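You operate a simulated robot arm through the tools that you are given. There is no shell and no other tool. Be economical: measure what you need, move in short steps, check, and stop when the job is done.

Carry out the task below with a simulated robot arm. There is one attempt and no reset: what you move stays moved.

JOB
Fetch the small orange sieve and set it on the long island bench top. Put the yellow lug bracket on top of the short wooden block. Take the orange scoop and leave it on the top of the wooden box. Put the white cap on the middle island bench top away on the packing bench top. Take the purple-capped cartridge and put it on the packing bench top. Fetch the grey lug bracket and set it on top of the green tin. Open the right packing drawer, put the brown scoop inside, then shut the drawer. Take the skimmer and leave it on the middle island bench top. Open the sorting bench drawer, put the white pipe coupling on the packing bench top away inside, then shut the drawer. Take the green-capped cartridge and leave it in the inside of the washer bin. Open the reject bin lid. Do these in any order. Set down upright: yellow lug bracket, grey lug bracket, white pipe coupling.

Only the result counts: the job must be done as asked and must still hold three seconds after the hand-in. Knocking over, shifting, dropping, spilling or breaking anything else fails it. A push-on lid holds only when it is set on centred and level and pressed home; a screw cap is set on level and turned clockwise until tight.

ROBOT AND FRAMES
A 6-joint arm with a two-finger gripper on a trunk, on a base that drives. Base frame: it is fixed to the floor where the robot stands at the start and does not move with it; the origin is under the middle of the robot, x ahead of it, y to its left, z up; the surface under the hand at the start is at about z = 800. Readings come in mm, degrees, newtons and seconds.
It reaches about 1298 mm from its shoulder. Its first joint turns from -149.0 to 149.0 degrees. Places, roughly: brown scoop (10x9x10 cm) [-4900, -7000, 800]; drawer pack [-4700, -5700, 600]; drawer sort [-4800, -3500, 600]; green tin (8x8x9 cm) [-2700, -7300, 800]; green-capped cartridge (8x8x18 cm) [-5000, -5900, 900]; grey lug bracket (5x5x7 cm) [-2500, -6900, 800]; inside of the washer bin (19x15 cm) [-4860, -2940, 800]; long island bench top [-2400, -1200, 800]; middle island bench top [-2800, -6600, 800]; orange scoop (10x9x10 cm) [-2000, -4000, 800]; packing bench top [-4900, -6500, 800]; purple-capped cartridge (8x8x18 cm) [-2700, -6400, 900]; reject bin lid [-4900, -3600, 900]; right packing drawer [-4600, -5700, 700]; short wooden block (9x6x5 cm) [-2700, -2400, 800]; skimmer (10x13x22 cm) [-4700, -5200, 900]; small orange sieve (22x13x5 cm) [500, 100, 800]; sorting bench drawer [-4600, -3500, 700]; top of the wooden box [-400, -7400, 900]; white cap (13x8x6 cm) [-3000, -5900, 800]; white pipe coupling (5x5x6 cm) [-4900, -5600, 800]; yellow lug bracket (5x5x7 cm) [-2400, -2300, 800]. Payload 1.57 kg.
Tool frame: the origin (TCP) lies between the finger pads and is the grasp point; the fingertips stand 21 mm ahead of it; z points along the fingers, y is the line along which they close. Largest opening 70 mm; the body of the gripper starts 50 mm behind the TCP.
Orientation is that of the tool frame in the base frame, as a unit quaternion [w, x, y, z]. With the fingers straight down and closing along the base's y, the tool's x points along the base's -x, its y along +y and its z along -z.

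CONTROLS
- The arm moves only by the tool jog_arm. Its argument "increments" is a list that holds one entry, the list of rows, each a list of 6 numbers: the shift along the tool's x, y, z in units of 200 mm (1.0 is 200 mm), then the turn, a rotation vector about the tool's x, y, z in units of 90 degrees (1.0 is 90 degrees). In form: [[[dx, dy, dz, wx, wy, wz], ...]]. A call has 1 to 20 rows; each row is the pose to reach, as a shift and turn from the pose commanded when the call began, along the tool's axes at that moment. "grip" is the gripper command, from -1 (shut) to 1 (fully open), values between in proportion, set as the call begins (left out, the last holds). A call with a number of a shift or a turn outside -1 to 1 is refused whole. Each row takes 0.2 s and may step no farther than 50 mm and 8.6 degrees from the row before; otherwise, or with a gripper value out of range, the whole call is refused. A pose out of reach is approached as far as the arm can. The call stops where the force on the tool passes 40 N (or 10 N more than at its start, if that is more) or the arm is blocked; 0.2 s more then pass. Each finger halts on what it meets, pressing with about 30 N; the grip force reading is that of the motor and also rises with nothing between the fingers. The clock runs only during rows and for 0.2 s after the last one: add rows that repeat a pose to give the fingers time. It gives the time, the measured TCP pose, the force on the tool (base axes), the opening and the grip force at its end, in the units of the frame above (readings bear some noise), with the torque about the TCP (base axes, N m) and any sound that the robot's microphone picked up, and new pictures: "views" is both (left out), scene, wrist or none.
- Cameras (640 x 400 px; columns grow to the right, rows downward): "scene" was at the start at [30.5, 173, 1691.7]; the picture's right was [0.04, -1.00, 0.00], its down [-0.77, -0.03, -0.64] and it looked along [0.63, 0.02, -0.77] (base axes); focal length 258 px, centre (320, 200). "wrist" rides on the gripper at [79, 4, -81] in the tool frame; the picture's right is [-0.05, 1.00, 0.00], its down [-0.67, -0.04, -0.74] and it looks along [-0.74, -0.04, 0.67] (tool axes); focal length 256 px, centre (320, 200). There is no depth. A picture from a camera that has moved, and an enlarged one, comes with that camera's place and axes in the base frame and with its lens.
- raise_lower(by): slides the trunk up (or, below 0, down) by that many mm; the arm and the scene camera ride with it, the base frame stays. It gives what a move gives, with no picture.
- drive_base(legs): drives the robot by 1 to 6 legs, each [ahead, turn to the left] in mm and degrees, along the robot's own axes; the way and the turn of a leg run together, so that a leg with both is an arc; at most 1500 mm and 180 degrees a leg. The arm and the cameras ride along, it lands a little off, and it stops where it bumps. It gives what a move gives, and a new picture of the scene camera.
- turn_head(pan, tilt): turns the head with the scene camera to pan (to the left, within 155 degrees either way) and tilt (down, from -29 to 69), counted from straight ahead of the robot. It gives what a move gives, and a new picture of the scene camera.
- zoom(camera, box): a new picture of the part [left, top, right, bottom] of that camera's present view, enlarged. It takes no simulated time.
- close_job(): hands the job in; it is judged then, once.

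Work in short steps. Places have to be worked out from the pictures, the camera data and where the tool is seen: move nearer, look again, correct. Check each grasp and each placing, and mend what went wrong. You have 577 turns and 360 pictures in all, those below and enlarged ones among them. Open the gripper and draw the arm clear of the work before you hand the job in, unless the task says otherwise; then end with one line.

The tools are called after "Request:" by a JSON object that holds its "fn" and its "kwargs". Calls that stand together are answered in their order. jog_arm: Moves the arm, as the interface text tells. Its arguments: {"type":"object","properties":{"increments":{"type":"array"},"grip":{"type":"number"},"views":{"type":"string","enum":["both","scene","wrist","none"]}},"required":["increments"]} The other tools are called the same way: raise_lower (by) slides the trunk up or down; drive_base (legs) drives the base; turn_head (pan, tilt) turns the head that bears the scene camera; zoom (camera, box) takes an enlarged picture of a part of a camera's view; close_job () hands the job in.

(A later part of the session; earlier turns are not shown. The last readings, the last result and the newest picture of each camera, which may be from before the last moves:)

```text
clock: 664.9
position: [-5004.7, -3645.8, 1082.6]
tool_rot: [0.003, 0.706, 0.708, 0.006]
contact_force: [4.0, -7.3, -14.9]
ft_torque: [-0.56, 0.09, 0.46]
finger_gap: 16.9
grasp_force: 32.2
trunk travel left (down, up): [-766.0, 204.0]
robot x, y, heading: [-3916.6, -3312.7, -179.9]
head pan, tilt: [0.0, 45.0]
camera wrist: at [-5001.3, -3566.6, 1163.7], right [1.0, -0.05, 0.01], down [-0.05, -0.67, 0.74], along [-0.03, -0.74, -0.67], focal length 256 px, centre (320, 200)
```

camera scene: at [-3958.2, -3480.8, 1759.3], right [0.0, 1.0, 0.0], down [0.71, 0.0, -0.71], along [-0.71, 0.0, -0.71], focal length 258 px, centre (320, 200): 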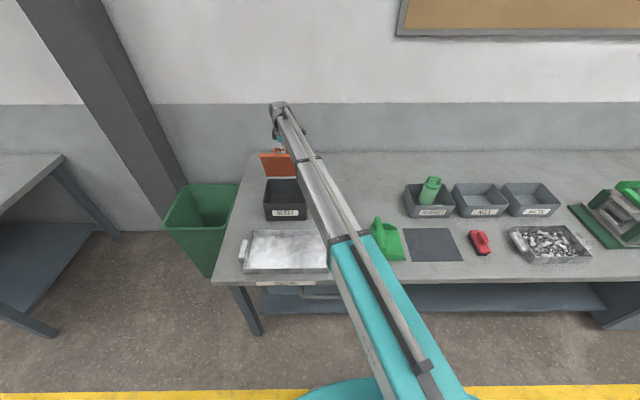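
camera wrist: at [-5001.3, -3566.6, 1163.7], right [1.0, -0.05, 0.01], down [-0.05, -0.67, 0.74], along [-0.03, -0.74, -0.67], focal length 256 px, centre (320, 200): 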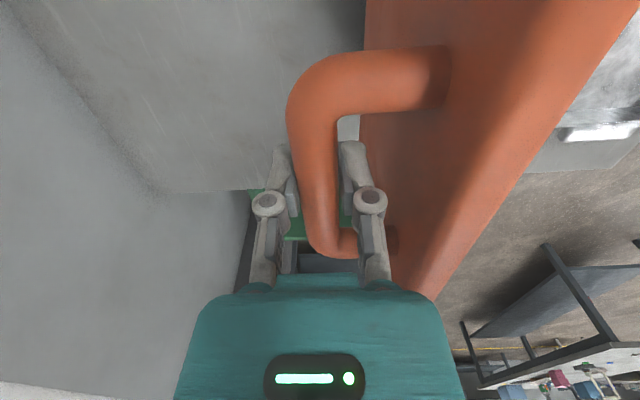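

θ≈90°. Push slightly past vertical so it stays.

Request:
{"fn": "raise_lower", "kwargs": {"by": -5}}

Request:
{"fn": "jog_arm", "kwargs": {"increments": [[[0, -0.07, 0, 0, 0, 0]]], "views": "none"}}

Request:
{"fn": "raise_lower", "kwargs": {"by": -6}}

Request:
{"fn": "jog_arm", "kwargs": {"increments": [[[0, -0.06, 0, 0, 0, 0]]], "views": "both"}}

```text
clock: 665.5
position: [-5002.5, -3644.5, 1082.2]
tool_rot: [0.002, 0.707, 0.708, 0.004]
contact_force: [-6.0, -10.8, 19.5]
ft_torque: [0.04, 0.02, 0.41]
finger_gap: 16.9
grasp_force: 31.9
trunk travel left (down, up): [-761.0, 209.0]
robot x, y, heading: [-3918.5, -3307.7, -179.7]
head pan, tilt: [0.0, 45.0]
```

```text
clock: 665.9
position: [-5017.9, -3645.8, 1076.2]
tool_rot: [0.004, 0.706, 0.708, 0.007]
contact_force: [10.6, -0.6, -25.0]
ft_torque: [-0.34, 0.05, 0.49]
finger_gap: 16.6
grasp_force: 32.1
trunk travel left (down, up): [-761.0, 209.0]
robot x, y, heading: [-3921.9, -3311.5, -180.0]
head pan, tilt: [0.0, 45.0]
```

```text
clock: 666.4
position: [-5017.1, -3643.7, 1075.6]
tool_rot: [0.002, 0.707, 0.707, 0.004]
contact_force: [-10.2, -6.4, 22.3]
ft_torque: [0.12, -0.01, 0.49]
finger_gap: 16.7
grasp_force: 31.8
trunk travel left (down, up): [-755.0, 215.0]
robot x, y, heading: [-3922.6, -3307.9, -180.0]
head pan, tilt: [0.0, 45.0]
```

```text
clock: 666.8
position: [-5028.4, -3644.6, 1070.7]
tool_rot: [0.003, 0.706, 0.708, 0.008]
contact_force: [11.2, -0.7, -25.3]
ft_torque: [-0.38, 0.09, 0.46]
finger_gap: 16.8
grasp_force: 31.8
trunk travel left (down, up): [-755.0, 215.0]
robot x, y, heading: [-3923.2, -3308.7, -179.5]
head pan, tilt: [0.0, 45.0]
camera scene: at [-3961.2, -3481.1, 1741.2], right [0.0, 1.0, 0.0], down [0.71, 0.0, -0.71], along [-0.71, 0.0, -0.71], focal length 258 px, centre (320, 200)
camera wrist: at [-5026.3, -3566.0, 1152.1], right [1.0, -0.05, 0.02], down [-0.05, -0.67, 0.74], along [-0.03, -0.74, -0.67], focal length 256 px, centre (320, 200)
```

scene: 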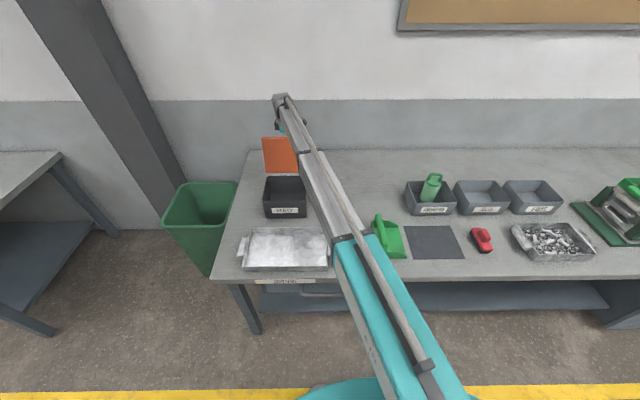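
wrist: 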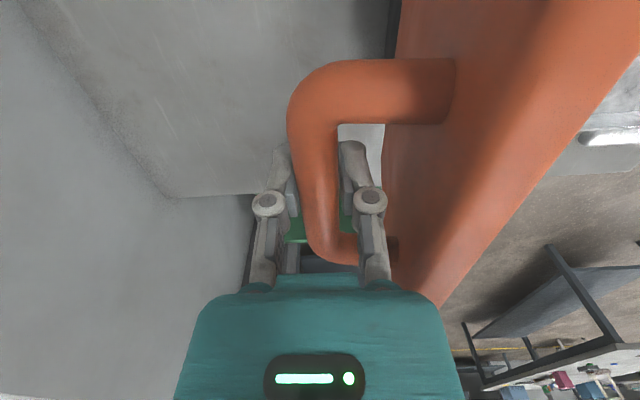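

≈100°. Release slightly and check that the lid stays.

Request:
{"fn": "jog_arm", "kwargs": {"increments": [[[0, 0, 0, 0, 0, 0], [0, 0, 0, 0, 0, 0]]], "grip": -0.3, "views": "wrist"}}

```text
clock: 667.4
position: [-5029.0, -3643.9, 1073.3]
tool_rot: [0.002, 0.708, 0.707, 0.005]
contact_force: [0.2, 0.0, -0.3]
ft_torque: [0.0, 0.0, -0.04]
finger_gap: 24.3
grasp_force: 0.1
trunk travel left (down, up): [-755.0, 215.0]
robot x, y, heading: [-3917.6, -3308.2, -179.8]
head pan, tilt: [0.0, 45.0]
camera wrist: at [-5026.4, -3565.4, 1154.8], right [1.0, -0.05, 0.01], down [-0.04, -0.67, 0.74], along [-0.03, -0.74, -0.67], focal length 256 px, centre (320, 200)
```

wrist: 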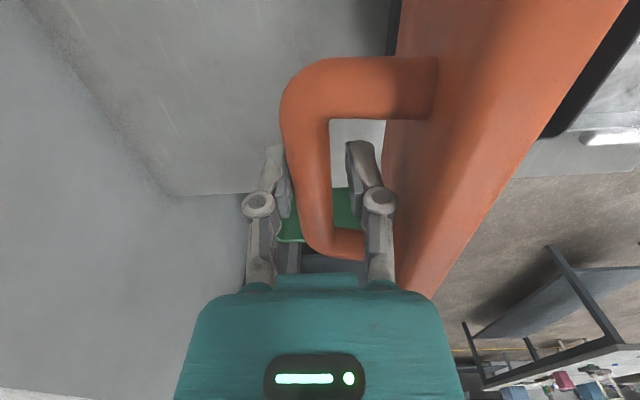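

The lid leans back past vertical. Shift a touch and slide the fingers up off the bar.

Request:
{"fn": "jog_arm", "kwargs": {"increments": [[[0, -0.015, 0, 0, 0, 0]]], "views": "none"}}

Request:
{"fn": "raise_lower", "kwargs": {"by": 12}}

Request:
{"fn": "raise_lower", "kwargs": {"by": 15}}

Request:
{"fn": "jog_arm", "kwargs": {"increments": [[[0, 0, 0, 0, 0, 0]]], "views": "wrist"}}

```text
clock: 667.8
position: [-5028.5, -3645.2, 1073.1]
tool_rot: [0.002, 0.707, 0.707, 0.005]
contact_force: [0.7, -1.0, -1.0]
ft_torque: [-0.01, 0.02, -0.01]
finger_gap: 24.6
grasp_force: 0.0
out of reach, approached as far as the arm can: row 1
trunk travel left (down, up): [-755.0, 215.0]
robot x, y, heading: [-3925.2, -3308.3, -180.0]
head pan, tilt: [0.0, 45.0]
```

```text
clock: 668.4
position: [-5030.2, -3645.4, 1085.7]
tool_rot: [0.002, 0.707, 0.707, 0.005]
contact_force: [0.3, -0.4, -0.1]
ft_torque: [-0.03, -0.01, -0.03]
finger_gap: 24.4
grasp_force: 0.0
trunk travel left (down, up): [-767.0, 203.0]
robot x, y, heading: [-3925.1, -3306.1, -180.2]
head pan, tilt: [0.0, 45.0]
```

```text
clock: 669.0
position: [-5029.7, -3644.7, 1100.8]
tool_rot: [0.002, 0.707, 0.707, 0.005]
contact_force: [-0.1, 0.4, -0.2]
ft_torque: [-0.03, 0.02, 0.0]
finger_gap: 24.5
grasp_force: 0.1
trunk travel left (down, up): [-782.0, 188.0]
robot x, y, heading: [-3920.6, -3308.4, -179.9]
head pan, tilt: [0.0, 45.0]
```

```text
clock: 669.5
position: [-5028.8, -3643.8, 1100.6]
tool_rot: [0.002, 0.707, 0.707, 0.006]
contact_force: [0.3, -0.9, -0.1]
ft_torque: [0.02, 0.03, -0.01]
finger_gap: 24.5
grasp_force: 0.1
trunk travel left (down, up): [-782.0, 188.0]
robot x, y, heading: [-3923.6, -3309.2, -179.9]
head pan, tilt: [0.0, 45.0]
camera wrist: at [-5026.4, -3565.8, 1181.6], right [1.0, -0.05, 0.01], down [-0.04, -0.67, 0.74], along [-0.03, -0.74, -0.67], focal length 256 px, centre (320, 200)
```

wrist: 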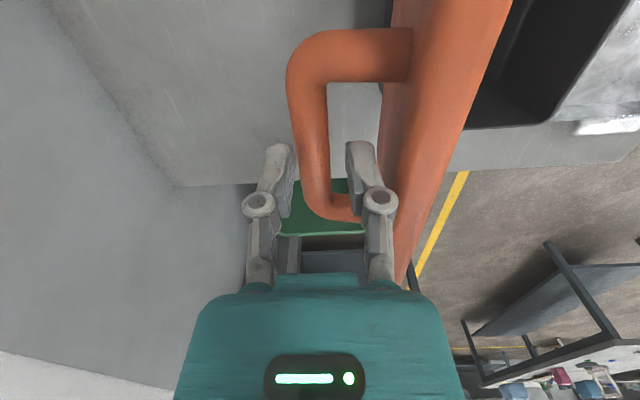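

Request:
{"fn": "raise_lower", "kwargs": {"by": 25}}

Request:
{"fn": "raise_lower", "kwargs": {"by": 50}}

Request:
{"fn": "jog_arm", "kwargs": {"increments": [[[0, 0, 0, 0, 0, 0]]], "views": "both"}}

```text
clock: 670.2
position: [-5029.5, -3645.6, 1125.7]
tool_rot: [0.003, 0.706, 0.708, 0.005]
contact_force: [0.0, 0.7, -0.4]
ft_torque: [0.0, 0.04, 0.03]
finger_gap: 24.7
grasp_force: 0.0
trunk travel left (down, up): [-807.0, 163.0]
robot x, y, heading: [-3921.0, -3310.8, -179.8]
head pan, tilt: [0.0, 45.0]
```

```text
clock: 671.1
position: [-5029.9, -3645.4, 1175.0]
tool_rot: [0.003, 0.707, 0.708, 0.005]
contact_force: [0.5, 0.9, 0.3]
ft_torque: [-0.03, -0.02, -0.02]
finger_gap: 24.4
grasp_force: 0.1
trunk travel left (down, up): [-857.0, 113.0]
robot x, y, heading: [-3920.0, -3308.1, -179.9]
head pan, tilt: [0.0, 45.0]
```

```text
clock: 671.5
position: [-5029.9, -3645.3, 1176.8]
tool_rot: [0.002, 0.706, 0.708, 0.005]
contact_force: [0.3, -0.3, 0.0]
ft_torque: [-0.01, -0.03, 0.0]
finger_gap: 24.5
grasp_force: 0.1
trunk travel left (down, up): [-857.0, 113.0]
robot x, y, heading: [-3924.8, -3310.8, -179.9]
head pan, tilt: [0.0, 45.0]
camera scene: at [-3959.0, -3480.1, 1844.2], right [0.0, 1.0, 0.0], down [0.71, 0.0, -0.71], along [-0.71, 0.0, -0.71], focal length 258 px, centre (320, 200)
camera wrist: at [-5026.4, -3566.0, 1256.6], right [1.0, -0.05, 0.01], down [-0.04, -0.67, 0.74], along [-0.03, -0.74, -0.67], focal length 256 px, centre (320, 200)
```

scene: 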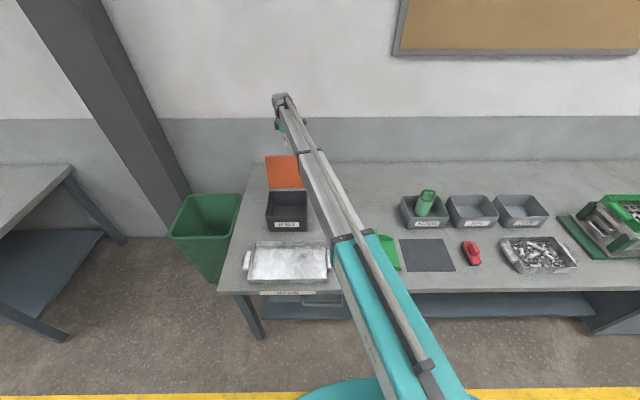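
wrist: 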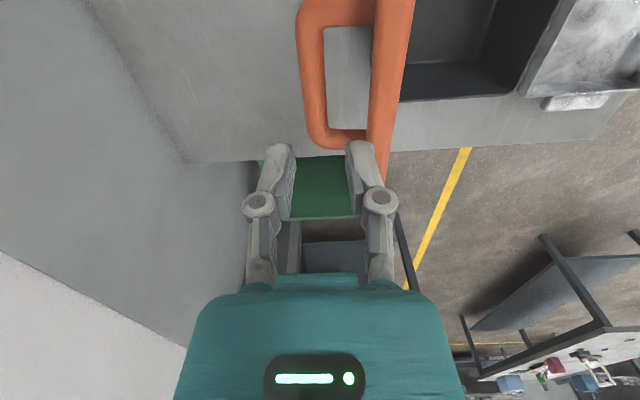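

Reject lid stays open. Now the sorting drawer: retract, back up to get pull room.

Request:
{"fn": "jog_arm", "kwargs": {"increments": [[[0, 0.2, 0, 0, 0, 0], [0, 0.4, 0, 0, 0, 0], [0, 0.6, 0, 0, 0, 0], [0, 0.8, 0, 0, 0, 0], [0, 1.0, 0, 0, 0, 0]]], "views": "none"}}

Request:
{"fn": "jog_arm", "kwargs": {"increments": [[[0.1, 0.2, 0, 0, 0, 0], [0.2, 0.4, 0, 0, 0, 0], [0.3, 0.6, 0, 0, 0, 0], [0.4, 0.8, 0, 0, 0, 0], [0.5, 1.0, 0, 0, 0, 0]]], "grip": 1, "views": "none"}}

Request:
{"fn": "drive_base", "kwargs": {"legs": [[-450, 0]]}}

Request:
{"fn": "zoom", "kwargs": {"camera": "scene", "box": [240, 180, 400, 280]}}

```text
clock: 672.7
position: [-4828.2, -3643.9, 1176.7]
tool_rot: [0.002, 0.707, 0.707, 0.005]
contact_force: [0.0, -0.2, -0.6]
ft_torque: [-0.02, 0.02, 0.04]
finger_gap: 24.2
grasp_force: 0.0
out of reach, approached as far as the arm can: row 5
trunk travel left (down, up): [-857.0, 113.0]
robot x, y, heading: [-3922.5, -3309.3, -179.8]
head pan, tilt: [0.0, 45.0]
```

```text
clock: 673.9
position: [-4629.5, -3544.4, 1176.4]
tool_rot: [0.003, 0.706, 0.708, 0.006]
contact_force: [-0.2, 0.2, -0.1]
ft_torque: [0.02, 0.04, -0.02]
finger_gap: 69.8
grasp_force: 0.1
trunk travel left (down, up): [-857.0, 113.0]
robot x, y, heading: [-3922.8, -3309.7, -179.9]
head pan, tilt: [0.0, 45.0]
```

```text
clock: 677.1
position: [-4182.0, -3547.5, 1176.0]
tool_rot: [0.002, 0.704, 0.71, 0.004]
contact_force: [0.0, -0.2, 0.3]
ft_torque: [-0.01, 0.0, 0.01]
finger_gap: 69.7
grasp_force: 0.1
trunk travel left (down, up): [-857.0, 113.0]
robot x, y, heading: [-3472.4, -3305.1, -179.4]
head pan, tilt: [0.0, 45.0]
camera scene: at [-3511.6, -3478.3, 1844.2], right [-0.01, 1.0, 0.0], down [0.71, 0.01, -0.71], along [-0.71, -0.01, -0.71], focal length 258 px, centre (320, 200)
```

scene: 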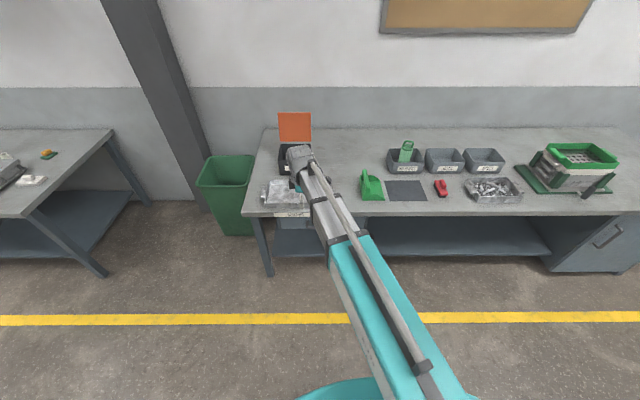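

```text
4.00 times, centred on (320, 230) of scene
camera zoom: at [-3511.6, -3478.3, 1844.2], right [-0.01, 1.0, 0.0], down [0.71, 0.01, -0.71], along [-0.71, -0.01, -0.71], focal length 1032 px, centre (320, 80)
```

zoom: 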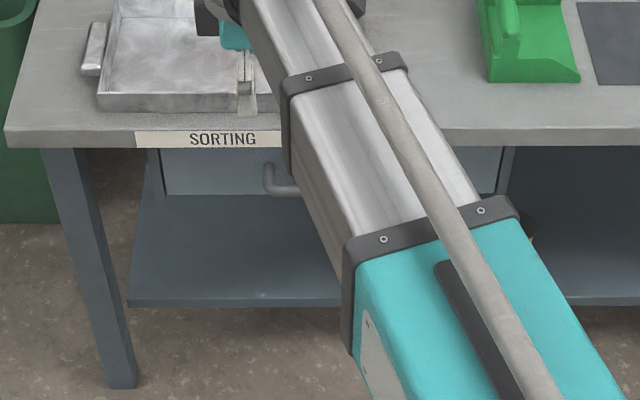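

Handle ≈(-4443,-3472,690). Pitch the gripper horizontal (closing becomes vertical) and line up.

Request:
{"fn": "jog_arm", "kwargs": {"increments": [[[0.05, 0, 0, 0.085, 0, 0], [0.1, 0, 0, 0.17, 0, 0], [0.15, 0, 0, 0.255, 0, 0], [0.2, 0, 0, 0.34, 0, 0], [0.25, 0, 0, 0.425, 0, 0], [0.3, 0, 0, 0.51, 0, 0], [0.35, 0, 0, 0.595, 0, 0], [0.375, 0, 0, 0.68, 0, 0], [0.375, 0, 0, 0.765, 0, 0], [0.375, 0, 0, 0.85, 0, 0], [0.375, 0, 0, 0.93, 0, 0], [0.375, 0, 0, 1.0, 0, 0]]], "views": "none"}}

Request:
{"fn": "raise_lower", "kwargs": {"by": -400}}

Request:
{"fn": "raise_lower", "kwargs": {"by": -265}}

Request:
{"fn": "jog_arm", "kwargs": {"increments": [[[0, 0, 0, 0, 0, 0]]], "views": "both"}}

```text
clock: 679.7
position: [-4184.3, -3475.8, 1359.2]
tool_rot: [-0.496, 0.5, 0.506, -0.498]
contact_force: [0.1, -0.7, 1.1]
ft_torque: [-0.02, 0.0, 0.03]
finger_gap: 70.1
grasp_force: 0.0
out of reach, approached as far as the arm can: row 2, 3, 4, 5, 6, 7, 8, 9, 10, 11, 12
trunk travel left (down, up): [-857.0, 113.0]
robot x, y, heading: [-3478.0, -3305.9, -179.4]
head pan, tilt: [0.0, 45.0]
```

```text
clock: 683.5
position: [-4183.4, -3474.6, 960.8]
tool_rot: [-0.496, 0.5, 0.506, -0.498]
contact_force: [-0.3, -0.1, 0.3]
ft_torque: [-0.03, 0.03, -0.01]
finger_gap: 69.9
grasp_force: 0.2
trunk travel left (down, up): [-457.0, 513.0]
robot x, y, heading: [-3473.6, -3310.7, -179.3]
head pan, tilt: [0.0, 45.0]
```

```text
clock: 686.2
position: [-4184.4, -3476.0, 695.1]
tool_rot: [-0.496, 0.5, 0.506, -0.498]
contact_force: [0.6, -0.3, 0.3]
ft_torque: [0.0, 0.0, -0.02]
finger_gap: 69.8
grasp_force: 0.0
trunk travel left (down, up): [-192.0, 778.0]
robot x, y, heading: [-3478.1, -3305.1, -179.6]
head pan, tilt: [0.0, 45.0]
```

```text
clock: 686.6
position: [-4184.4, -3475.9, 694.4]
tool_rot: [-0.495, 0.501, 0.506, -0.498]
contact_force: [0.4, -0.2, 0.5]
ft_torque: [0.02, -0.02, 0.0]
finger_gap: 69.8
grasp_force: 0.1
trunk travel left (down, up): [-192.0, 778.0]
robot x, y, heading: [-3476.4, -3302.3, -179.3]
head pan, tilt: [0.0, 45.0]
camera scene: at [-3512.0, -3478.3, 1179.2], right [-0.01, 1.0, 0.0], down [0.71, 0.01, -0.71], along [-0.71, -0.01, -0.71], focal length 258 px, centre (320, 200)
camera wrist: at [-4104.0, -3395.0, 691.2], right [0.01, -0.05, -1.0], down [0.75, -0.66, 0.04], along [-0.66, -0.75, 0.03], focal length 256 px, centre (320, 200)
```

scene: 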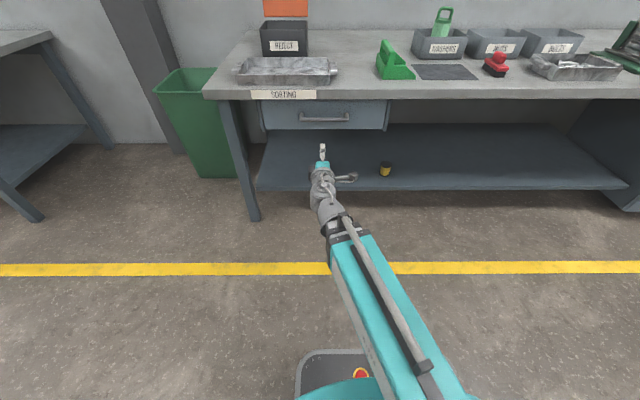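
wrist: 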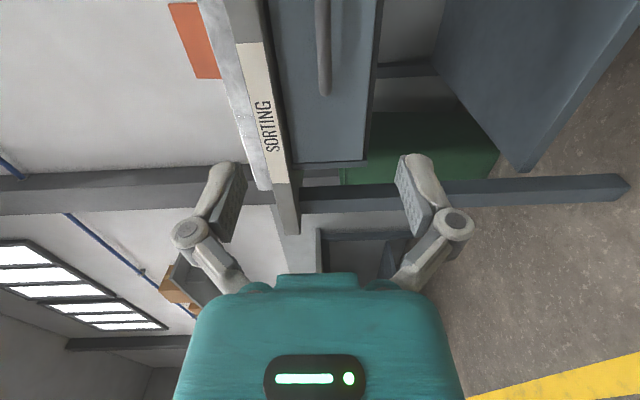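

Request:
{"fn": "raise_lower", "kwargs": {"by": -4}}

Request:
{"fn": "jog_arm", "kwargs": {"increments": [[[0, 0, 0.2, 0, 0, 0], [0, 0, 0.4, 0, 0, 0], [0, 0, 0.6, 0, 0, 0], [0, 0, 0.8, 0, 0, 0], [0, 0, 1.0, 0, 0, 0]]], "views": "none"}}

Request:
{"fn": "jog_arm", "kwargs": {"increments": [[[0, 0, 0.15, 0, 0, 0], [0, 0, 0.3, 0, 0, 0]]], "views": "wrist"}}

```text
clock: 687.1
position: [-4184.9, -3475.2, 691.4]
tool_rot: [-0.496, 0.501, 0.506, -0.497]
contact_force: [0.4, 0.4, 0.7]
ft_torque: [-0.01, -0.03, 0.01]
finger_gap: 69.8
grasp_force: 0.1
trunk travel left (down, up): [-188.0, 782.0]
robot x, y, heading: [-3476.7, -3308.7, -179.6]
head pan, tilt: [0.0, 45.0]
```

```text
clock: 688.4
position: [-4385.3, -3476.6, 689.7]
tool_rot: [-0.496, 0.501, 0.506, -0.498]
contact_force: [0.3, -0.3, 0.8]
ft_torque: [-0.04, -0.01, 0.03]
finger_gap: 69.9
grasp_force: 0.0
trunk travel left (down, up): [-188.0, 782.0]
robot x, y, heading: [-3476.1, -3304.4, -179.6]
head pan, tilt: [0.0, 45.0]
```

```text
clock: 689.0
position: [-4443.7, -3475.9, 691.5]
tool_rot: [-0.496, 0.501, 0.507, -0.497]
contact_force: [0.9, 0.3, -0.2]
ft_torque: [0.02, -0.03, -0.01]
finger_gap: 69.7
grasp_force: 0.0
trunk travel left (down, up): [-188.0, 782.0]
robot x, y, heading: [-3478.9, -3309.1, -179.3]
head pan, tilt: [0.0, 45.0]
camera wrist: at [-4364.5, -3396.2, 687.2], right [0.01, -0.05, -1.0], down [0.75, -0.66, 0.04], along [-0.66, -0.75, 0.03], focal length 256 px, centre (320, 200)
```

wrist: 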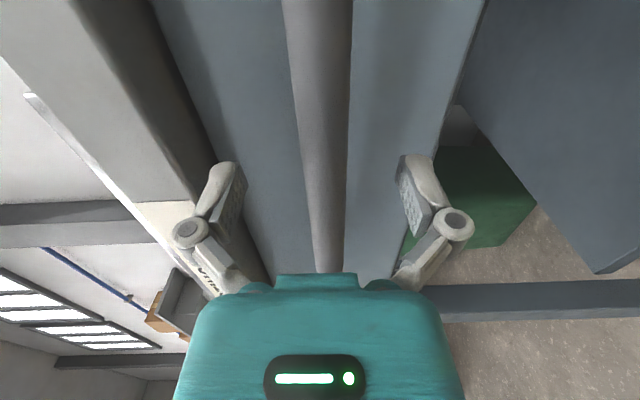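

Bar is between the fingers. Close and pull out slowly.

Request:
{"fn": "jog_arm", "kwargs": {"increments": [[[0, 0, 0, 0, 0, 0], [0, 0, 0, 0, 0, 0], [0, 0, 0, 0, 0, 0], [0, 0, 0, 0, 0, 0], [0, 0, 0, 0, 0, 0]]], "grip": -1, "views": "none"}}

Request:
{"fn": "jog_arm", "kwargs": {"increments": [[[0, 0, -0.1, 0, 0, 0], [0, 0, -0.2, 0, 0, 0], [0, 0, -0.3, 0, 0, 0], [0, 0, -0.4, 0, 0, 0], [0, 0, -0.5, 0, 0, 0], [0, 0, -0.6, 0, 0, 0], [0, 0, -0.7, 0, 0, 0], [0, 0, -0.8, 0, 0, 0], [0, 0, -0.9, 0, 0, 0], [0, 0, -1.0, 0, 0, 0]]], "views": "scene"}}

```text
clock: 690.1
position: [-4444.6, -3476.1, 689.3]
tool_rot: [-0.496, 0.501, 0.507, -0.497]
contact_force: [19.1, 3.1, -32.4]
ft_torque: [-0.12, -0.07, -0.01]
finger_gap: 17.0
grasp_force: 32.3
trunk travel left (down, up): [-188.0, 782.0]
robot x, y, heading: [-3476.1, -3307.8, -179.5]
head pan, tilt: [0.0, 45.0]
```

```text
clock: 692.4
position: [-4247.4, -3473.5, 688.6]
tool_rot: [-0.495, 0.504, 0.505, -0.496]
contact_force: [0.3, 6.4, -36.0]
ft_torque: [-0.02, -0.04, 0.23]
finger_gap: 17.2
grasp_force: 31.8
trunk travel left (down, up): [-188.0, 782.0]
robot x, y, heading: [-3478.6, -3303.9, -179.5]
head pan, tilt: [0.0, 45.0]
stopped in row 10: the force on the tool passed its limit at 49 N (the readings are from after the stop); the commanded pose is now the measured one
camera scene: at [-3515.0, -3478.6, 1175.0], right [-0.01, 1.0, 0.0], down [0.71, 0.01, -0.71], along [-0.71, -0.01, -0.71], focal length 258 px, centre (320, 200)
```

scene: 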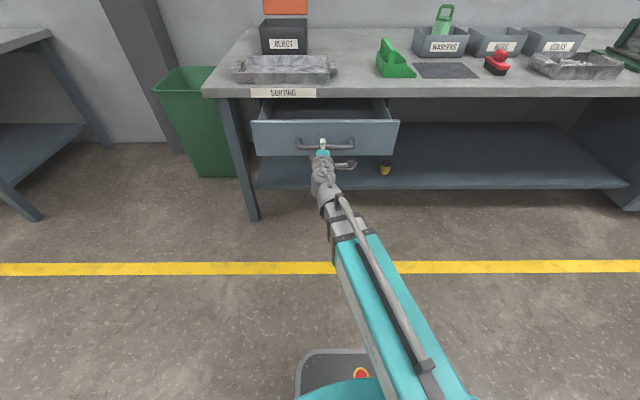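

Opened ≈200 mm. Relieve vertical load, pull 45 mm more, release, back away.

Request:
{"fn": "raise_lower", "kwargs": {"by": -3}}

Request:
{"fn": "jog_arm", "kwargs": {"increments": [[[0, 0, -0.08, 0, 0, 0], [0, 0, -0.16, 0, 0, 0], [0, 0, -0.23, 0, 0, 0]]], "views": "none"}}

Request:
{"fn": "jog_arm", "kwargs": {"increments": [[[0, 0, 0, 0, 0, 0], [0, 0, 0, 0, 0, 0], [0, 0, 0, 0, 0, 0], [0, 0, 0, 0, 0, 0]]], "grip": 1, "views": "none"}}

Request:
{"fn": "jog_arm", "kwargs": {"increments": [[[0, 0, -0.2, 0, 0, 0], [0, 0, -0.4, 0, 0, 0]]], "views": "scene"}}

```text
clock: 692.9
position: [-4245.6, -3473.0, 688.2]
tool_rot: [-0.497, 0.502, 0.505, -0.496]
contact_force: [-1.4, 3.7, 0.3]
ft_torque: [-0.04, -0.04, -0.91]
finger_gap: 17.0
grasp_force: 32.0
trunk travel left (down, up): [-185.0, 785.0]
robot x, y, heading: [-3474.9, -3307.9, -179.5]
head pan, tilt: [0.0, 45.0]
```

```text
clock: 693.7
position: [-4197.6, -3473.3, 688.2]
tool_rot: [-0.496, 0.502, 0.505, -0.497]
contact_force: [0.4, 12.8, 1.5]
ft_torque: [0.01, -0.01, 0.16]
finger_gap: 17.0
grasp_force: 32.1
trunk travel left (down, up): [-185.0, 785.0]
robot x, y, heading: [-3472.9, -3303.4, -179.5]
head pan, tilt: [0.0, 45.0]
```

```text
clock: 694.7
position: [-4199.2, -3475.1, 687.2]
tool_rot: [-0.496, 0.501, 0.505, -0.498]
contact_force: [0.6, 0.9, 0.6]
ft_torque: [0.01, -0.03, 0.01]
finger_gap: 70.1
grasp_force: 0.2
trunk travel left (down, up): [-185.0, 785.0]
robot x, y, heading: [-3476.8, -3306.5, -179.7]
head pan, tilt: [0.0, 45.0]
```

```text
clock: 695.3
position: [-4164.2, -3488.4, 687.1]
tool_rot: [-0.496, 0.502, 0.505, -0.497]
contact_force: [0.1, 0.4, -0.3]
ft_torque: [0.0, 0.03, 0.02]
finger_gap: 70.0
grasp_force: 0.2
out of reach, approached as far as the arm can: row 1, 2
trunk travel left (down, up): [-185.0, 785.0]
robot x, y, heading: [-3476.1, -3306.8, -179.4]
head pan, tilt: [0.0, 45.0]
camera scene: at [-3512.1, -3478.3, 1172.2], right [-0.01, 1.0, 0.0], down [0.71, 0.01, -0.71], along [-0.71, -0.01, -0.71], focal length 258 px, centre (320, 200)
```

scene: 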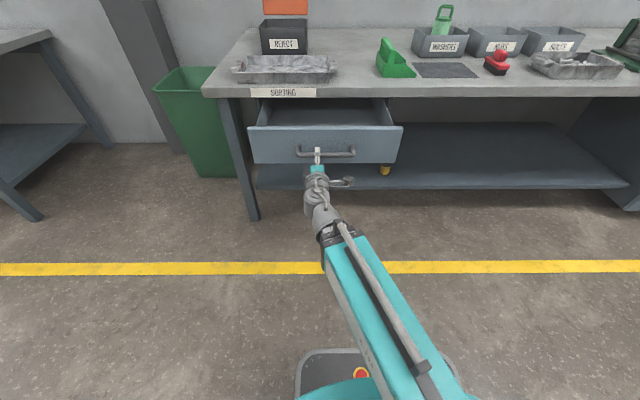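

Drive back a bit, then raise and restore the gripper.

Request:
{"fn": "drive_base", "kwargs": {"legs": [[-80, 0]]}}

Request:
{"fn": "raise_lower", "kwargs": {"by": 400}}

Request:
{"fn": "jog_arm", "kwargs": {"increments": [[[0, 0, 0, -0.085, 0, 0], [0, 0, 0, -0.17, 0, 0], [0, 0, 0, -0.255, 0, 0], [0, 0, 0, -0.34, 0, 0], [0, 0, 0, -0.425, 0, 0], [0, 0, 0, -0.51, 0, 0], [0, 0, 0, -0.595, 0, 0], [0, 0, 0, -0.68, 0, 0], [0, 0, 0, -0.765, 0, 0], [0, 0, 0, -0.85, 0, 0], [0, 0, 0, -0.93, 0, 0], [0, 0, 0, -1.0, 0, 0]]], "views": "none"}}

Request:
{"fn": "raise_lower", "kwargs": {"by": 200}}

```text
clock: 696.5
position: [-4083.9, -3489.3, 687.1]
tool_rot: [-0.497, 0.502, 0.505, -0.497]
contact_force: [0.6, 0.2, 1.0]
ft_torque: [0.02, 0.0, 0.02]
finger_gap: 70.2
grasp_force: 0.0
trunk travel left (down, up): [-185.0, 785.0]
robot x, y, heading: [-3390.0, -3307.1, -179.4]
head pan, tilt: [0.0, 45.0]
camera scene: at [-3431.6, -3477.6, 1172.2], right [-0.01, 1.0, 0.0], down [0.71, 0.01, -0.71], along [-0.71, -0.01, -0.71], focal length 258 px, centre (320, 200)
```

scene: 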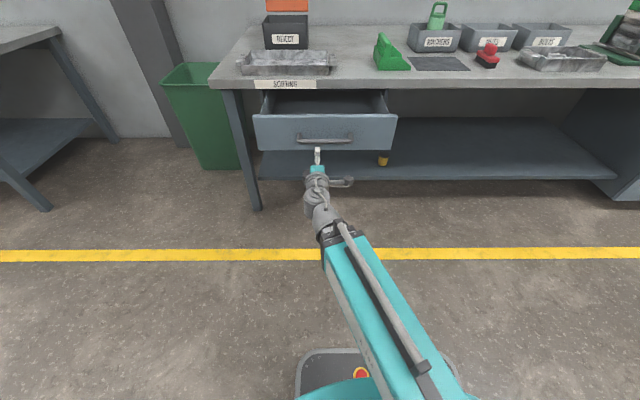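

```text
clock: 700.3
position: [-4083.8, -3489.0, 1086.9]
tool_rot: [-0.496, 0.502, 0.505, -0.496]
contact_force: [-0.3, -0.2, -0.3]
ft_torque: [-0.01, -0.02, -0.01]
finger_gap: 70.1
grasp_force: 0.0
trunk travel left (down, up): [-585.0, 385.0]
robot x, y, heading: [-3394.6, -3307.4, -179.6]
head pan, tilt: [0.0, 45.0]
```

```text
clock: 702.9
position: [-4082.4, -3484.7, 903.7]
tool_rot: [0.004, 0.706, 0.708, 0.007]
contact_force: [-0.1, -0.5, 0.6]
ft_torque: [-0.02, 0.0, -0.03]
finger_gap: 69.8
grasp_force: 0.1
out of reach, approached as far as the arm can: row 1, 2, 3, 4, 5, 6, 7, 8, 9, 10, 11, 12
trunk travel left (down, up): [-585.0, 385.0]
robot x, y, heading: [-3396.1, -3308.0, -179.6]
head pan, tilt: [0.0, 45.0]
```

```text
clock: 705.1
position: [-4084.3, -3485.8, 1103.4]
tool_rot: [0.005, 0.706, 0.708, 0.006]
contact_force: [-1.0, 0.6, -0.1]
ft_torque: [-0.04, 0.01, 0.02]
finger_gap: 70.1
grasp_force: 0.1
trunk travel left (down, up): [-785.0, 185.0]
robot x, y, heading: [-3394.6, -3306.2, -179.5]
head pan, tilt: [0.0, 45.0]
```

Drive to the packing bench for the pipe coupling.

Request:
{"fn": "drive_base", "kwargs": {"legs": [[0, 78], [1200, 0], [1030, 0], [0, -78]]}}

Request:
{"fn": "zoom", "kwargs": {"camera": "scene", "box": [240, 140, 400, 260]}}

```text
clock: 728.6
position: [-4528.2, -5664.1, 1104.3]
tool_rot: [0.004, 0.708, 0.706, 0.005]
contact_force: [0.9, 0.5, -0.1]
ft_torque: [0.01, -0.01, -0.01]
finger_gap: 70.1
grasp_force: 0.1
trunk travel left (down, up): [-785.0, 185.0]
robot x, y, heading: [-3841.3, -5525.7, -179.5]
head pan, tilt: [0.0, 45.0]
camera scene: at [-3874.3, -5697.7, 1772.2], right [-0.01, 1.0, 0.0], down [0.71, 0.01, -0.71], along [-0.71, -0.01, -0.71], focal length 258 px, centre (320, 200)
```

scene: 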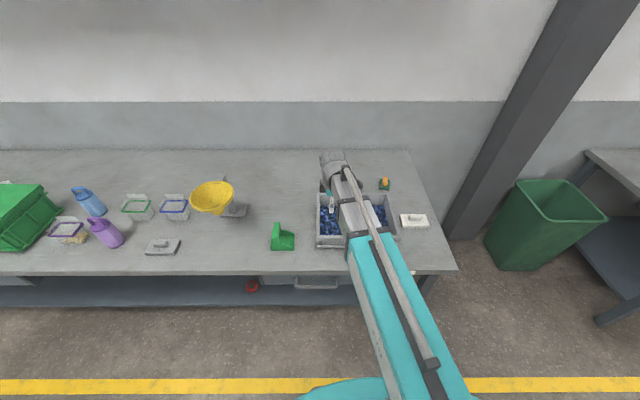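

```text
3.33 times, centred on (320, 200) of scene
camera zoom: at [-3874.3, -5697.7, 1772.2], right [-0.01, 1.0, 0.0], down [0.71, 0.01, -0.71], along [-0.71, -0.01, -0.71], focal length 860 px, centre (320, 200)
```

zoom: 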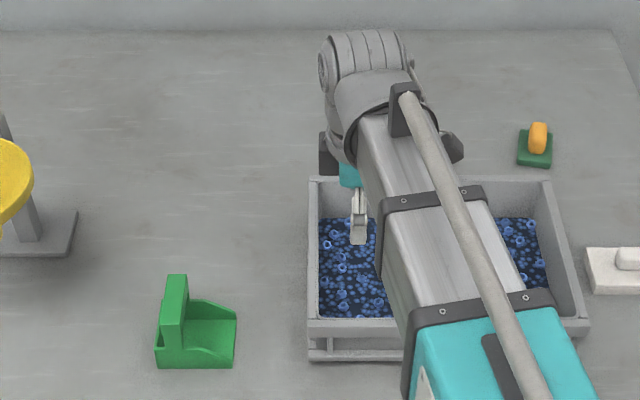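

Request:
{"fn": "jog_arm", "kwargs": {"increments": [[[0.02, -0.08, 0, 0, 0, 0.085], [0.04, -0.16, 0, 0, 0, 0.17], [0.06, -0.24, 0, 0, 0, 0.255], [0.08, -0.32, 0, 0, 0, 0.34], [0.1, -0.4, 0, 0, 0, 0.425], [0.12, -0.48, 0, 0, 0, 0.51], [0.14, -0.56, 0, 0, 0, 0.595], [0.16, -0.64, 0, 0, 0, 0.68], [0.18, -0.72, 0, 0, 0, 0.765], [0.2, -0.8, 0, 0, 0, 0.85], [0.23, -0.87, 0, 0, 0, 0.93], [0.255, -0.93, 0, 0, 0, 1.0]]], "views": "none"}}

Request:
{"fn": "jog_arm", "kwargs": {"increments": [[[-0.2, -0.05, 0, 0, 0, 0], [-0.4, -0.1, 0, 0, 0, 0], [-0.6, -0.15, 0, 0, 0, 0], [-0.7, -0.2, 0, 0, 0, 0], [-0.78, -0.255, 0, 0, 0, 0]]], "views": "wrist"}}

```text
clock: 731.2
position: [-4714.2, -5612.3, 1103.5]
tool_rot: [-0.001, 1.0, -0.003, 0.007]
contact_force: [0.8, -0.3, -1.3]
ft_torque: [0.02, 0.0, 0.02]
finger_gap: 70.2
grasp_force: 0.1
trunk travel left (down, up): [-785.0, 185.0]
robot x, y, heading: [-3839.5, -5524.0, -179.6]
head pan, tilt: [0.0, 45.0]
```

```text
clock: 732.4
position: [-4870.0, -5560.9, 1103.2]
tool_rot: [0.0, 1.0, -0.001, 0.007]
contact_force: [-0.4, -0.6, 0.6]
ft_torque: [0.02, -0.02, -0.01]
finger_gap: 70.2
grasp_force: 0.0
out of reach, approached as far as the arm can: row 3, 4, 5
trunk travel left (down, up): [-785.0, 185.0]
robot x, y, heading: [-3837.8, -5526.7, -179.5]
head pan, tilt: [0.0, 45.0]
camera wrist: at [-4792.0, -5565.4, 1185.3], right [-0.06, -1.0, 0.0], down [-0.68, 0.04, 0.74], along [-0.73, 0.04, -0.68], focal length 256 px, centre (320, 200)
```

wrist: 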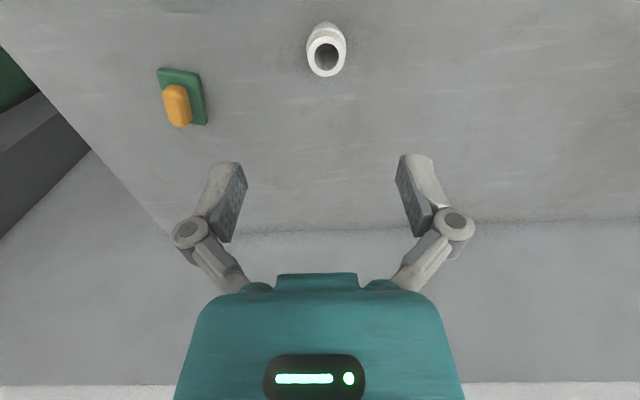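

Request:
{"fn": "jog_arm", "kwargs": {"increments": [[[-0.1225, 0.03, 0, 0, -0.009, 0]]], "views": "none"}}

Request:
{"fn": "raise_lower", "kwargs": {"by": -150}}

Request:
{"fn": "jog_arm", "kwargs": {"increments": [[[0, 0, 0, 0, 0, 0]]], "views": "wrist"}}

```text
clock: 732.8
position: [-4894.8, -5567.8, 1104.7]
tool_rot: [-0.001, 1.0, -0.001, 0.0]
contact_force: [-0.1, 0.7, 0.0]
ft_torque: [-0.01, 0.01, 0.0]
finger_gap: 69.7
grasp_force: 0.0
trunk travel left (down, up): [-785.0, 185.0]
robot x, y, heading: [-3837.8, -5527.1, -179.4]
head pan, tilt: [0.0, 45.0]
```

```text
clock: 734.5
position: [-4893.0, -5566.2, 953.6]
tool_rot: [-0.001, 1.0, -0.001, -0.001]
contact_force: [0.1, 0.4, 0.3]
ft_torque: [-0.01, 0.0, 0.04]
finger_gap: 69.7
grasp_force: 0.3
trunk travel left (down, up): [-635.0, 335.0]
robot x, y, heading: [-3838.8, -5526.0, -179.3]
head pan, tilt: [0.0, 45.0]
```

```text
clock: 734.9
position: [-4894.0, -5567.7, 953.4]
tool_rot: [0.0, 1.0, -0.001, 0.001]
contact_force: [-0.2, -0.5, -0.7]
ft_torque: [0.03, 0.03, -0.04]
finger_gap: 69.8
grasp_force: 0.0
trunk travel left (down, up): [-635.0, 335.0]
robot x, y, heading: [-3837.9, -5526.2, -179.4]
head pan, tilt: [0.0, 45.0]
camera wrist: at [-4814.5, -5571.4, 1034.3], right [-0.06, -1.0, 0.0], down [-0.67, 0.04, 0.75], along [-0.74, 0.04, -0.67], focal length 256 px, centre (320, 200)
```

wrist: 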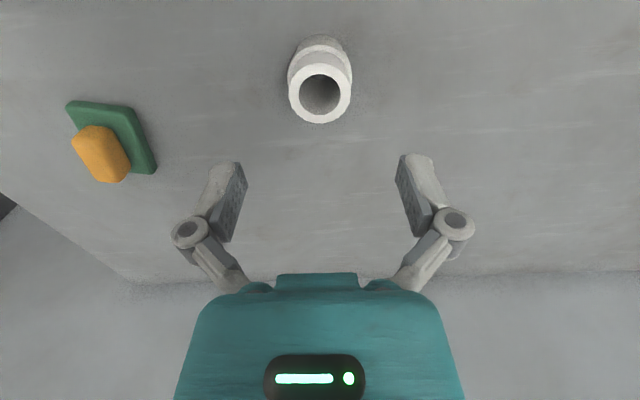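

Request:
{"fn": "jog_arm", "kwargs": {"increments": [[[-0.012, 0, 0, 0, 0, 0]]], "views": "none"}}

Request:
{"fn": "raise_lower", "kwargs": {"by": -105}}

Request:
{"fn": "jog_arm", "kwargs": {"increments": [[[0, 0, 0, 0, 0, 0], [0, 0, 0, 0, 0, 0], [0, 0, 0, 0, 0, 0], [0, 0, 0, 0, 0, 0]]], "grip": -1, "views": "wrist"}}

Request:
{"fn": "raise_lower", "kwargs": {"by": 8}}

Request:
{"fn": "raise_lower", "kwargs": {"by": 30}}

```text
clock: 735.3
position: [-4895.2, -5567.3, 954.1]
tool_rot: [0.0, 1.0, -0.002, 0.0]
contact_force: [0.8, 0.6, -0.3]
ft_torque: [0.03, 0.03, -0.05]
finger_gap: 70.0
grasp_force: 0.0
trunk travel left (down, up): [-635.0, 335.0]
robot x, y, heading: [-3840.7, -5526.3, -179.4]
head pan, tilt: [0.0, 45.0]
```

```text
clock: 736.7
position: [-4895.1, -5566.3, 848.8]
tool_rot: [-0.001, 1.0, -0.002, -0.001]
contact_force: [0.6, 0.0, -0.6]
ft_torque: [-0.01, 0.02, 0.01]
finger_gap: 70.1
grasp_force: 0.0
trunk travel left (down, up): [-530.0, 440.0]
robot x, y, heading: [-3843.2, -5526.5, -179.4]
head pan, tilt: [0.0, 45.0]
```

```text
clock: 737.7
position: [-4896.6, -5566.5, 849.9]
tool_rot: [-0.001, 1.0, -0.002, -0.001]
contact_force: [-0.1, 1.0, 3.5]
ft_torque: [0.0, 0.05, -0.04]
finger_gap: 47.2
grasp_force: 30.6
trunk travel left (down, up): [-530.0, 440.0]
robot x, y, heading: [-3835.5, -5524.6, -179.5]
head pan, tilt: [0.0, 45.0]
camera wrist: at [-4816.5, -5571.3, 929.7], right [-0.06, -1.0, 0.0], down [-0.67, 0.04, 0.75], along [-0.74, 0.04, -0.67], focal length 256 px, centre (320, 200)
```

wrist: 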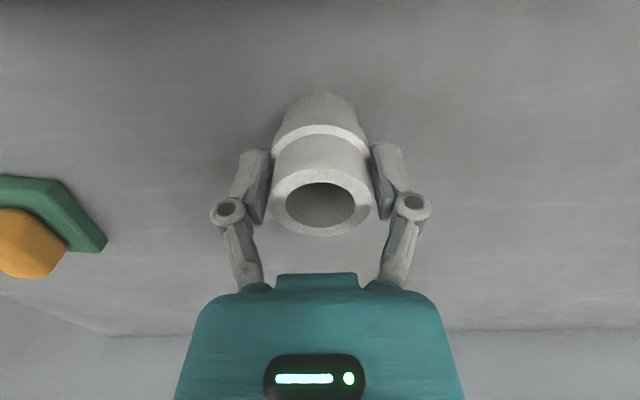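

```text
clock: 738.3
position: [-4895.6, -5567.3, 856.8]
tool_rot: [-0.001, 1.0, 0.0, 0.001]
contact_force: [-0.6, -0.9, 0.1]
ft_torque: [0.01, 0.0, 0.01]
finger_gap: 46.7
grasp_force: 29.7
trunk travel left (down, up): [-538.0, 432.0]
robot x, y, heading: [-3842.0, -5525.5, -179.5]
head pan, tilt: [0.0, 45.0]
```

```text
clock: 739.0
position: [-4896.2, -5567.4, 886.0]
tool_rot: [-0.001, 1.0, -0.001, 0.0]
contact_force: [-0.4, 0.0, -0.4]
ft_torque: [-0.01, -0.04, 0.0]
finger_gap: 46.7
grasp_force: 30.0
trunk travel left (down, up): [-568.0, 402.0]
robot x, y, heading: [-3841.0, -5527.2, -179.4]
head pan, tilt: [0.0, 45.0]
```

Coupling held. Raise, retract, drive back to the open sorting drawer.

Request:
{"fn": "raise_lower", "kwargs": {"by": 210}}

Request:
{"fn": "jog_arm", "kwargs": {"increments": [[[0.2, 0, 0, 0, 0, 0], [0.4, 0, 0, 0, 0, 0], [0.6, 0, 0, 0, 0, 0], [0.8, 0, 0, 0, 0, 0], [1.0, 0, 0, 0, 0, 0]]], "views": "none"}}

Request:
{"fn": "jog_arm", "kwargs": {"increments": [[[0.2, 0, 0, 0, 0, 0], [0.4, 0, 0, 0, 0, 0], [0.6, 0, 0, 0, 0, 0], [0.8, 0, 0, 0, 0, 0], [1.0, 0, 0, 0, 0, 0]]], "views": "none"}}

Request:
{"fn": "drive_base", "kwargs": {"legs": [[0, -102], [1200, 0], [1040, 0], [0, 101.5]]}}

```text
clock: 741.3
position: [-4895.8, -5567.2, 1096.4]
tool_rot: [-0.001, 1.0, -0.002, 0.0]
contact_force: [-0.5, -0.7, -0.4]
ft_torque: [0.02, 0.01, 0.0]
finger_gap: 46.8
grasp_force: 30.0
trunk travel left (down, up): [-778.0, 192.0]
robot x, y, heading: [-3837.7, -5526.1, -179.4]
head pan, tilt: [0.0, 45.0]
```

```text
clock: 742.5
position: [-4694.3, -5568.3, 1097.3]
tool_rot: [-0.001, 1.0, -0.002, -0.002]
contact_force: [0.1, 0.5, -0.4]
ft_torque: [0.0, 0.0, -0.03]
finger_gap: 46.6
grasp_force: 29.6
trunk travel left (down, up): [-778.0, 192.0]
robot x, y, heading: [-3838.1, -5527.5, -179.4]
head pan, tilt: [0.0, 45.0]
```

```text
clock: 743.7
position: [-4493.1, -5568.0, 1096.6]
tool_rot: [-0.001, 1.0, -0.002, -0.001]
contact_force: [0.2, 0.9, -0.5]
ft_torque: [0.0, -0.02, -0.04]
finger_gap: 46.4
grasp_force: 29.9
trunk travel left (down, up): [-778.0, 192.0]
robot x, y, heading: [-3837.5, -5527.4, -179.3]
head pan, tilt: [0.0, 45.0]
```

```text
clock: 770.2
position: [-4003.1, -3359.9, 1095.9]
tool_rot: [-0.001, 1.0, -0.017, 0.0]
contact_force: [-0.2, 0.2, -0.4]
ft_torque: [0.01, -0.02, -0.01]
finger_gap: 46.3
grasp_force: 29.5
trunk travel left (down, up): [-778.0, 192.0]
robot x, y, heading: [-3345.0, -3299.6, 178.9]
head pan, tilt: [0.0, 45.0]
camera scene: at [-3386.8, -3468.2, 1765.2], right [0.02, 1.0, 0.0], down [0.71, -0.02, -0.71], along [-0.71, 0.02, -0.71], focal length 258 px, centre (320, 200)
```

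scene: 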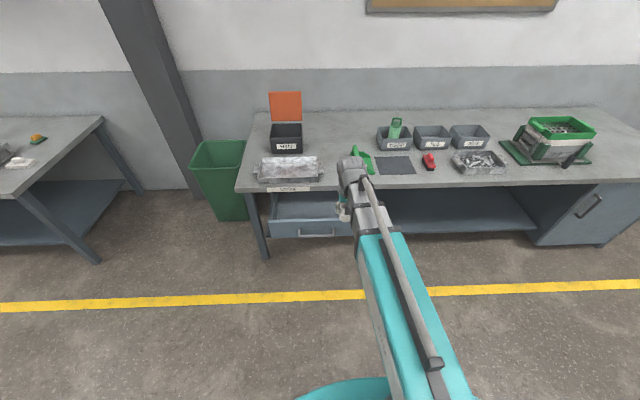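

Request:
{"fn": "jog_arm", "kwargs": {"increments": [[[-0.176, 0.076, 0, 0, 0, 0], [-0.352, 0.152, 0, 0, 0, 0], [-0.528, 0.228, 0, 0, 0, 0], [-0.704, 0.304, 0, 0, 0, 0], [-0.88, 0.38, 0, 0, 0, 0]]], "views": "none"}}

Request:
{"fn": "jog_arm", "kwargs": {"increments": [[[-0.176, 0.076, 0, 0, 0, 0], [-0.352, 0.152, 0, 0, 0, 0], [-0.528, 0.228, 0, 0, 0, 0], [-0.704, 0.304, 0, 0, 0, 0], [-0.88, 0.38, 0, 0, 0, 0]]], "views": "both"}}

Request:
{"fn": "zoom", "kwargs": {"camera": "scene", "box": [240, 150, 400, 250]}}

```text
clock: 771.4
position: [-4181.6, -3429.2, 1096.3]
tool_rot: [-0.002, 1.0, -0.016, -0.001]
contact_force: [0.0, 1.0, -0.8]
ft_torque: [0.04, 0.02, 0.0]
finger_gap: 46.5
grasp_force: 30.3
trunk travel left (down, up): [-778.0, 192.0]
robot x, y, heading: [-3348.4, -3299.1, 178.9]
head pan, tilt: [0.0, 45.0]
```

```text
clock: 772.6
position: [-4360.3, -3501.2, 1094.8]
tool_rot: [-0.001, 1.0, -0.016, 0.0]
contact_force: [-0.8, 0.8, -0.4]
ft_torque: [-0.03, -0.01, 0.0]
finger_gap: 46.5
grasp_force: 30.4
trunk travel left (down, up): [-778.0, 192.0]
robot x, y, heading: [-3344.3, -3297.9, 178.2]
head pan, tilt: [0.0, 45.0]
camera scene: at [-3387.6, -3468.5, 1765.2], right [0.02, 1.0, 0.0], down [0.71, -0.02, -0.71], along [-0.71, 0.02, -0.71], focal length 258 px, centre (320, 200)
camera wrist: at [-4281.4, -3507.5, 1176.9], right [-0.09, -1.0, 0.0], down [-0.66, 0.06, 0.75], along [-0.74, 0.07, -0.67], focal length 256 px, centre (320, 200)
```

scene: 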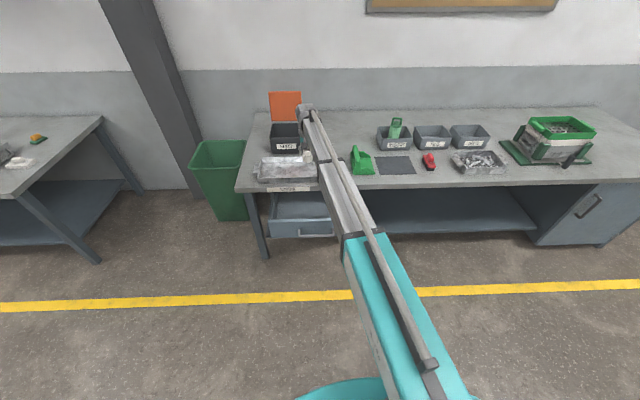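
wrist: 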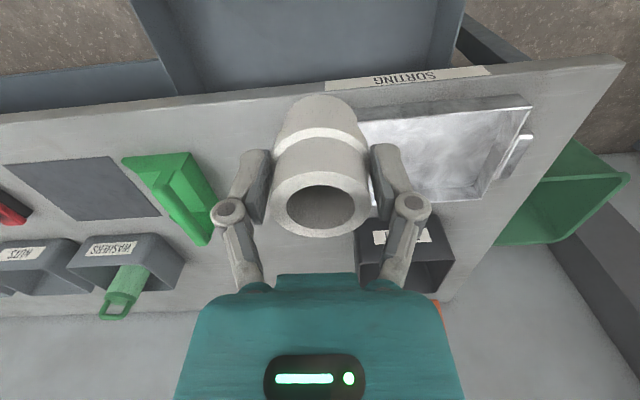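

```text
4.00 times, centred on (320, 200) of scene
camera zoom: at [-3387.6, -3468.5, 1765.2], right [0.02, 1.0, 0.0], down [0.71, -0.02, -0.71], along [-0.71, 0.02, -0.71], focal length 1032 px, centre (320, 200)
```

zoom: 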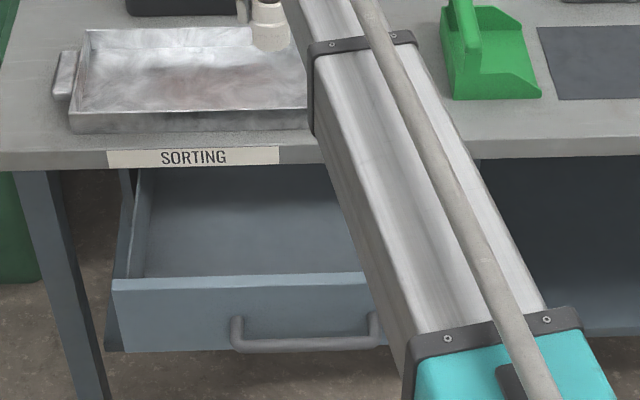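

Drawer interior is empty and below. Lower into it.

Request:
{"fn": "raise_lower", "kwargs": {"by": -300}}

Request:
{"fn": "jog_arm", "kwargs": {"increments": [[[0, 0, 0, 0, 0, 0]]], "views": "wrist"}}

Request:
{"fn": "raise_lower", "kwargs": {"by": -90}}

Request:
{"fn": "raise_lower", "kwargs": {"by": -8}}

```text
clock: 775.6
position: [-4358.5, -3499.8, 797.7]
tool_rot: [-0.001, 1.0, -0.017, 0.0]
contact_force: [0.6, 0.7, 0.0]
ft_torque: [0.02, 0.04, -0.03]
finger_gap: 46.2
grasp_force: 30.2
trunk travel left (down, up): [-478.0, 492.0]
robot x, y, heading: [-3345.0, -3297.9, 178.6]
head pan, tilt: [0.0, 45.0]
```

```text
clock: 776.0
position: [-4358.8, -3500.4, 796.6]
tool_rot: [0.0, 1.0, -0.017, -0.001]
contact_force: [-0.1, -0.7, 0.4]
ft_torque: [0.04, 0.02, 0.01]
finger_gap: 46.6
grasp_force: 29.7
trunk travel left (down, up): [-478.0, 492.0]
robot x, y, heading: [-3344.5, -3299.3, 178.4]
head pan, tilt: [0.0, 45.0]
camera wrist: at [-4280.3, -3507.0, 877.3], right [-0.09, -1.0, 0.0], down [-0.66, 0.06, 0.75], along [-0.74, 0.07, -0.67], focal length 256 px, centre (320, 200)
```

wrist: 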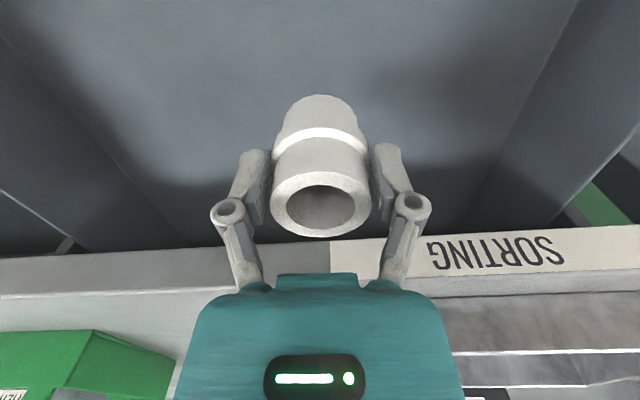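

```text
clock: 777.2
position: [-4358.9, -3500.3, 705.9]
tool_rot: [-0.002, 1.0, -0.016, 0.0]
contact_force: [0.1, 0.8, -0.4]
ft_torque: [0.03, 0.01, 0.01]
finger_gap: 46.4
grasp_force: 30.1
trunk travel left (down, up): [-388.0, 582.0]
robot x, y, heading: [-3345.7, -3302.0, 178.9]
head pan, tilt: [0.0, 45.0]
```

```text
clock: 777.8
position: [-4359.3, -3500.5, 699.0]
tool_rot: [-0.001, 1.0, -0.017, 0.0]
contact_force: [0.2, 0.2, -0.1]
ft_torque: [-0.01, 0.03, 0.04]
finger_gap: 46.6
grasp_force: 30.4
trunk travel left (down, up): [-380.0, 590.0]
robot x, y, heading: [-3343.0, -3297.7, 178.9]
head pan, tilt: [0.0, 45.0]
```

Request:
{"fn": "raise_lower", "kwargs": {"by": -6}}

Request:
{"fn": "raise_lower", "kwargs": {"by": -4}}

Request:
{"fn": "raise_lower", "kwargs": {"by": -2}}

Request:
{"fn": "raise_lower", "kwargs": {"by": -2}}

```text
clock: 778.3
position: [-4358.9, -3499.0, 691.9]
tool_rot: [-0.002, 1.0, -0.016, 0.001]
contact_force: [1.2, -0.1, -0.7]
ft_torque: [-0.01, 0.01, 0.01]
finger_gap: 46.7
grasp_force: 30.1
trunk travel left (down, up): [-374.0, 596.0]
robot x, y, heading: [-3343.5, -3296.7, 178.7]
head pan, tilt: [0.0, 45.0]
```

```text
clock: 778.9
position: [-4359.4, -3500.7, 688.9]
tool_rot: [-0.001, 1.0, -0.017, 0.0]
contact_force: [0.2, 0.3, -0.2]
ft_torque: [0.0, -0.02, 0.02]
finger_gap: 46.5
grasp_force: 29.8
trunk travel left (down, up): [-370.0, 600.0]
robot x, y, heading: [-3342.5, -3297.5, 178.4]
head pan, tilt: [0.0, 45.0]
```

```text
clock: 779.4
position: [-4360.2, -3501.2, 686.0]
tool_rot: [-0.001, 1.0, -0.017, 0.0]
contact_force: [0.7, -0.9, -0.7]
ft_torque: [-0.01, -0.01, 0.02]
finger_gap: 46.8
grasp_force: 29.8
trunk travel left (down, up): [-368.0, 602.0]
robot x, y, heading: [-3345.3, -3298.1, 178.7]
head pan, tilt: [0.0, 45.0]
```

```text
clock: 779.9
position: [-4359.2, -3500.3, 685.6]
tool_rot: [-0.001, 1.0, -0.017, 0.0]
contact_force: [0.6, -0.7, -0.1]
ft_torque: [0.02, 0.03, 0.02]
finger_gap: 47.0
grasp_force: 29.6
trunk travel left (down, up): [-366.0, 604.0]
robot x, y, heading: [-3347.7, -3300.4, 178.6]
head pan, tilt: [0.0, 45.0]
```

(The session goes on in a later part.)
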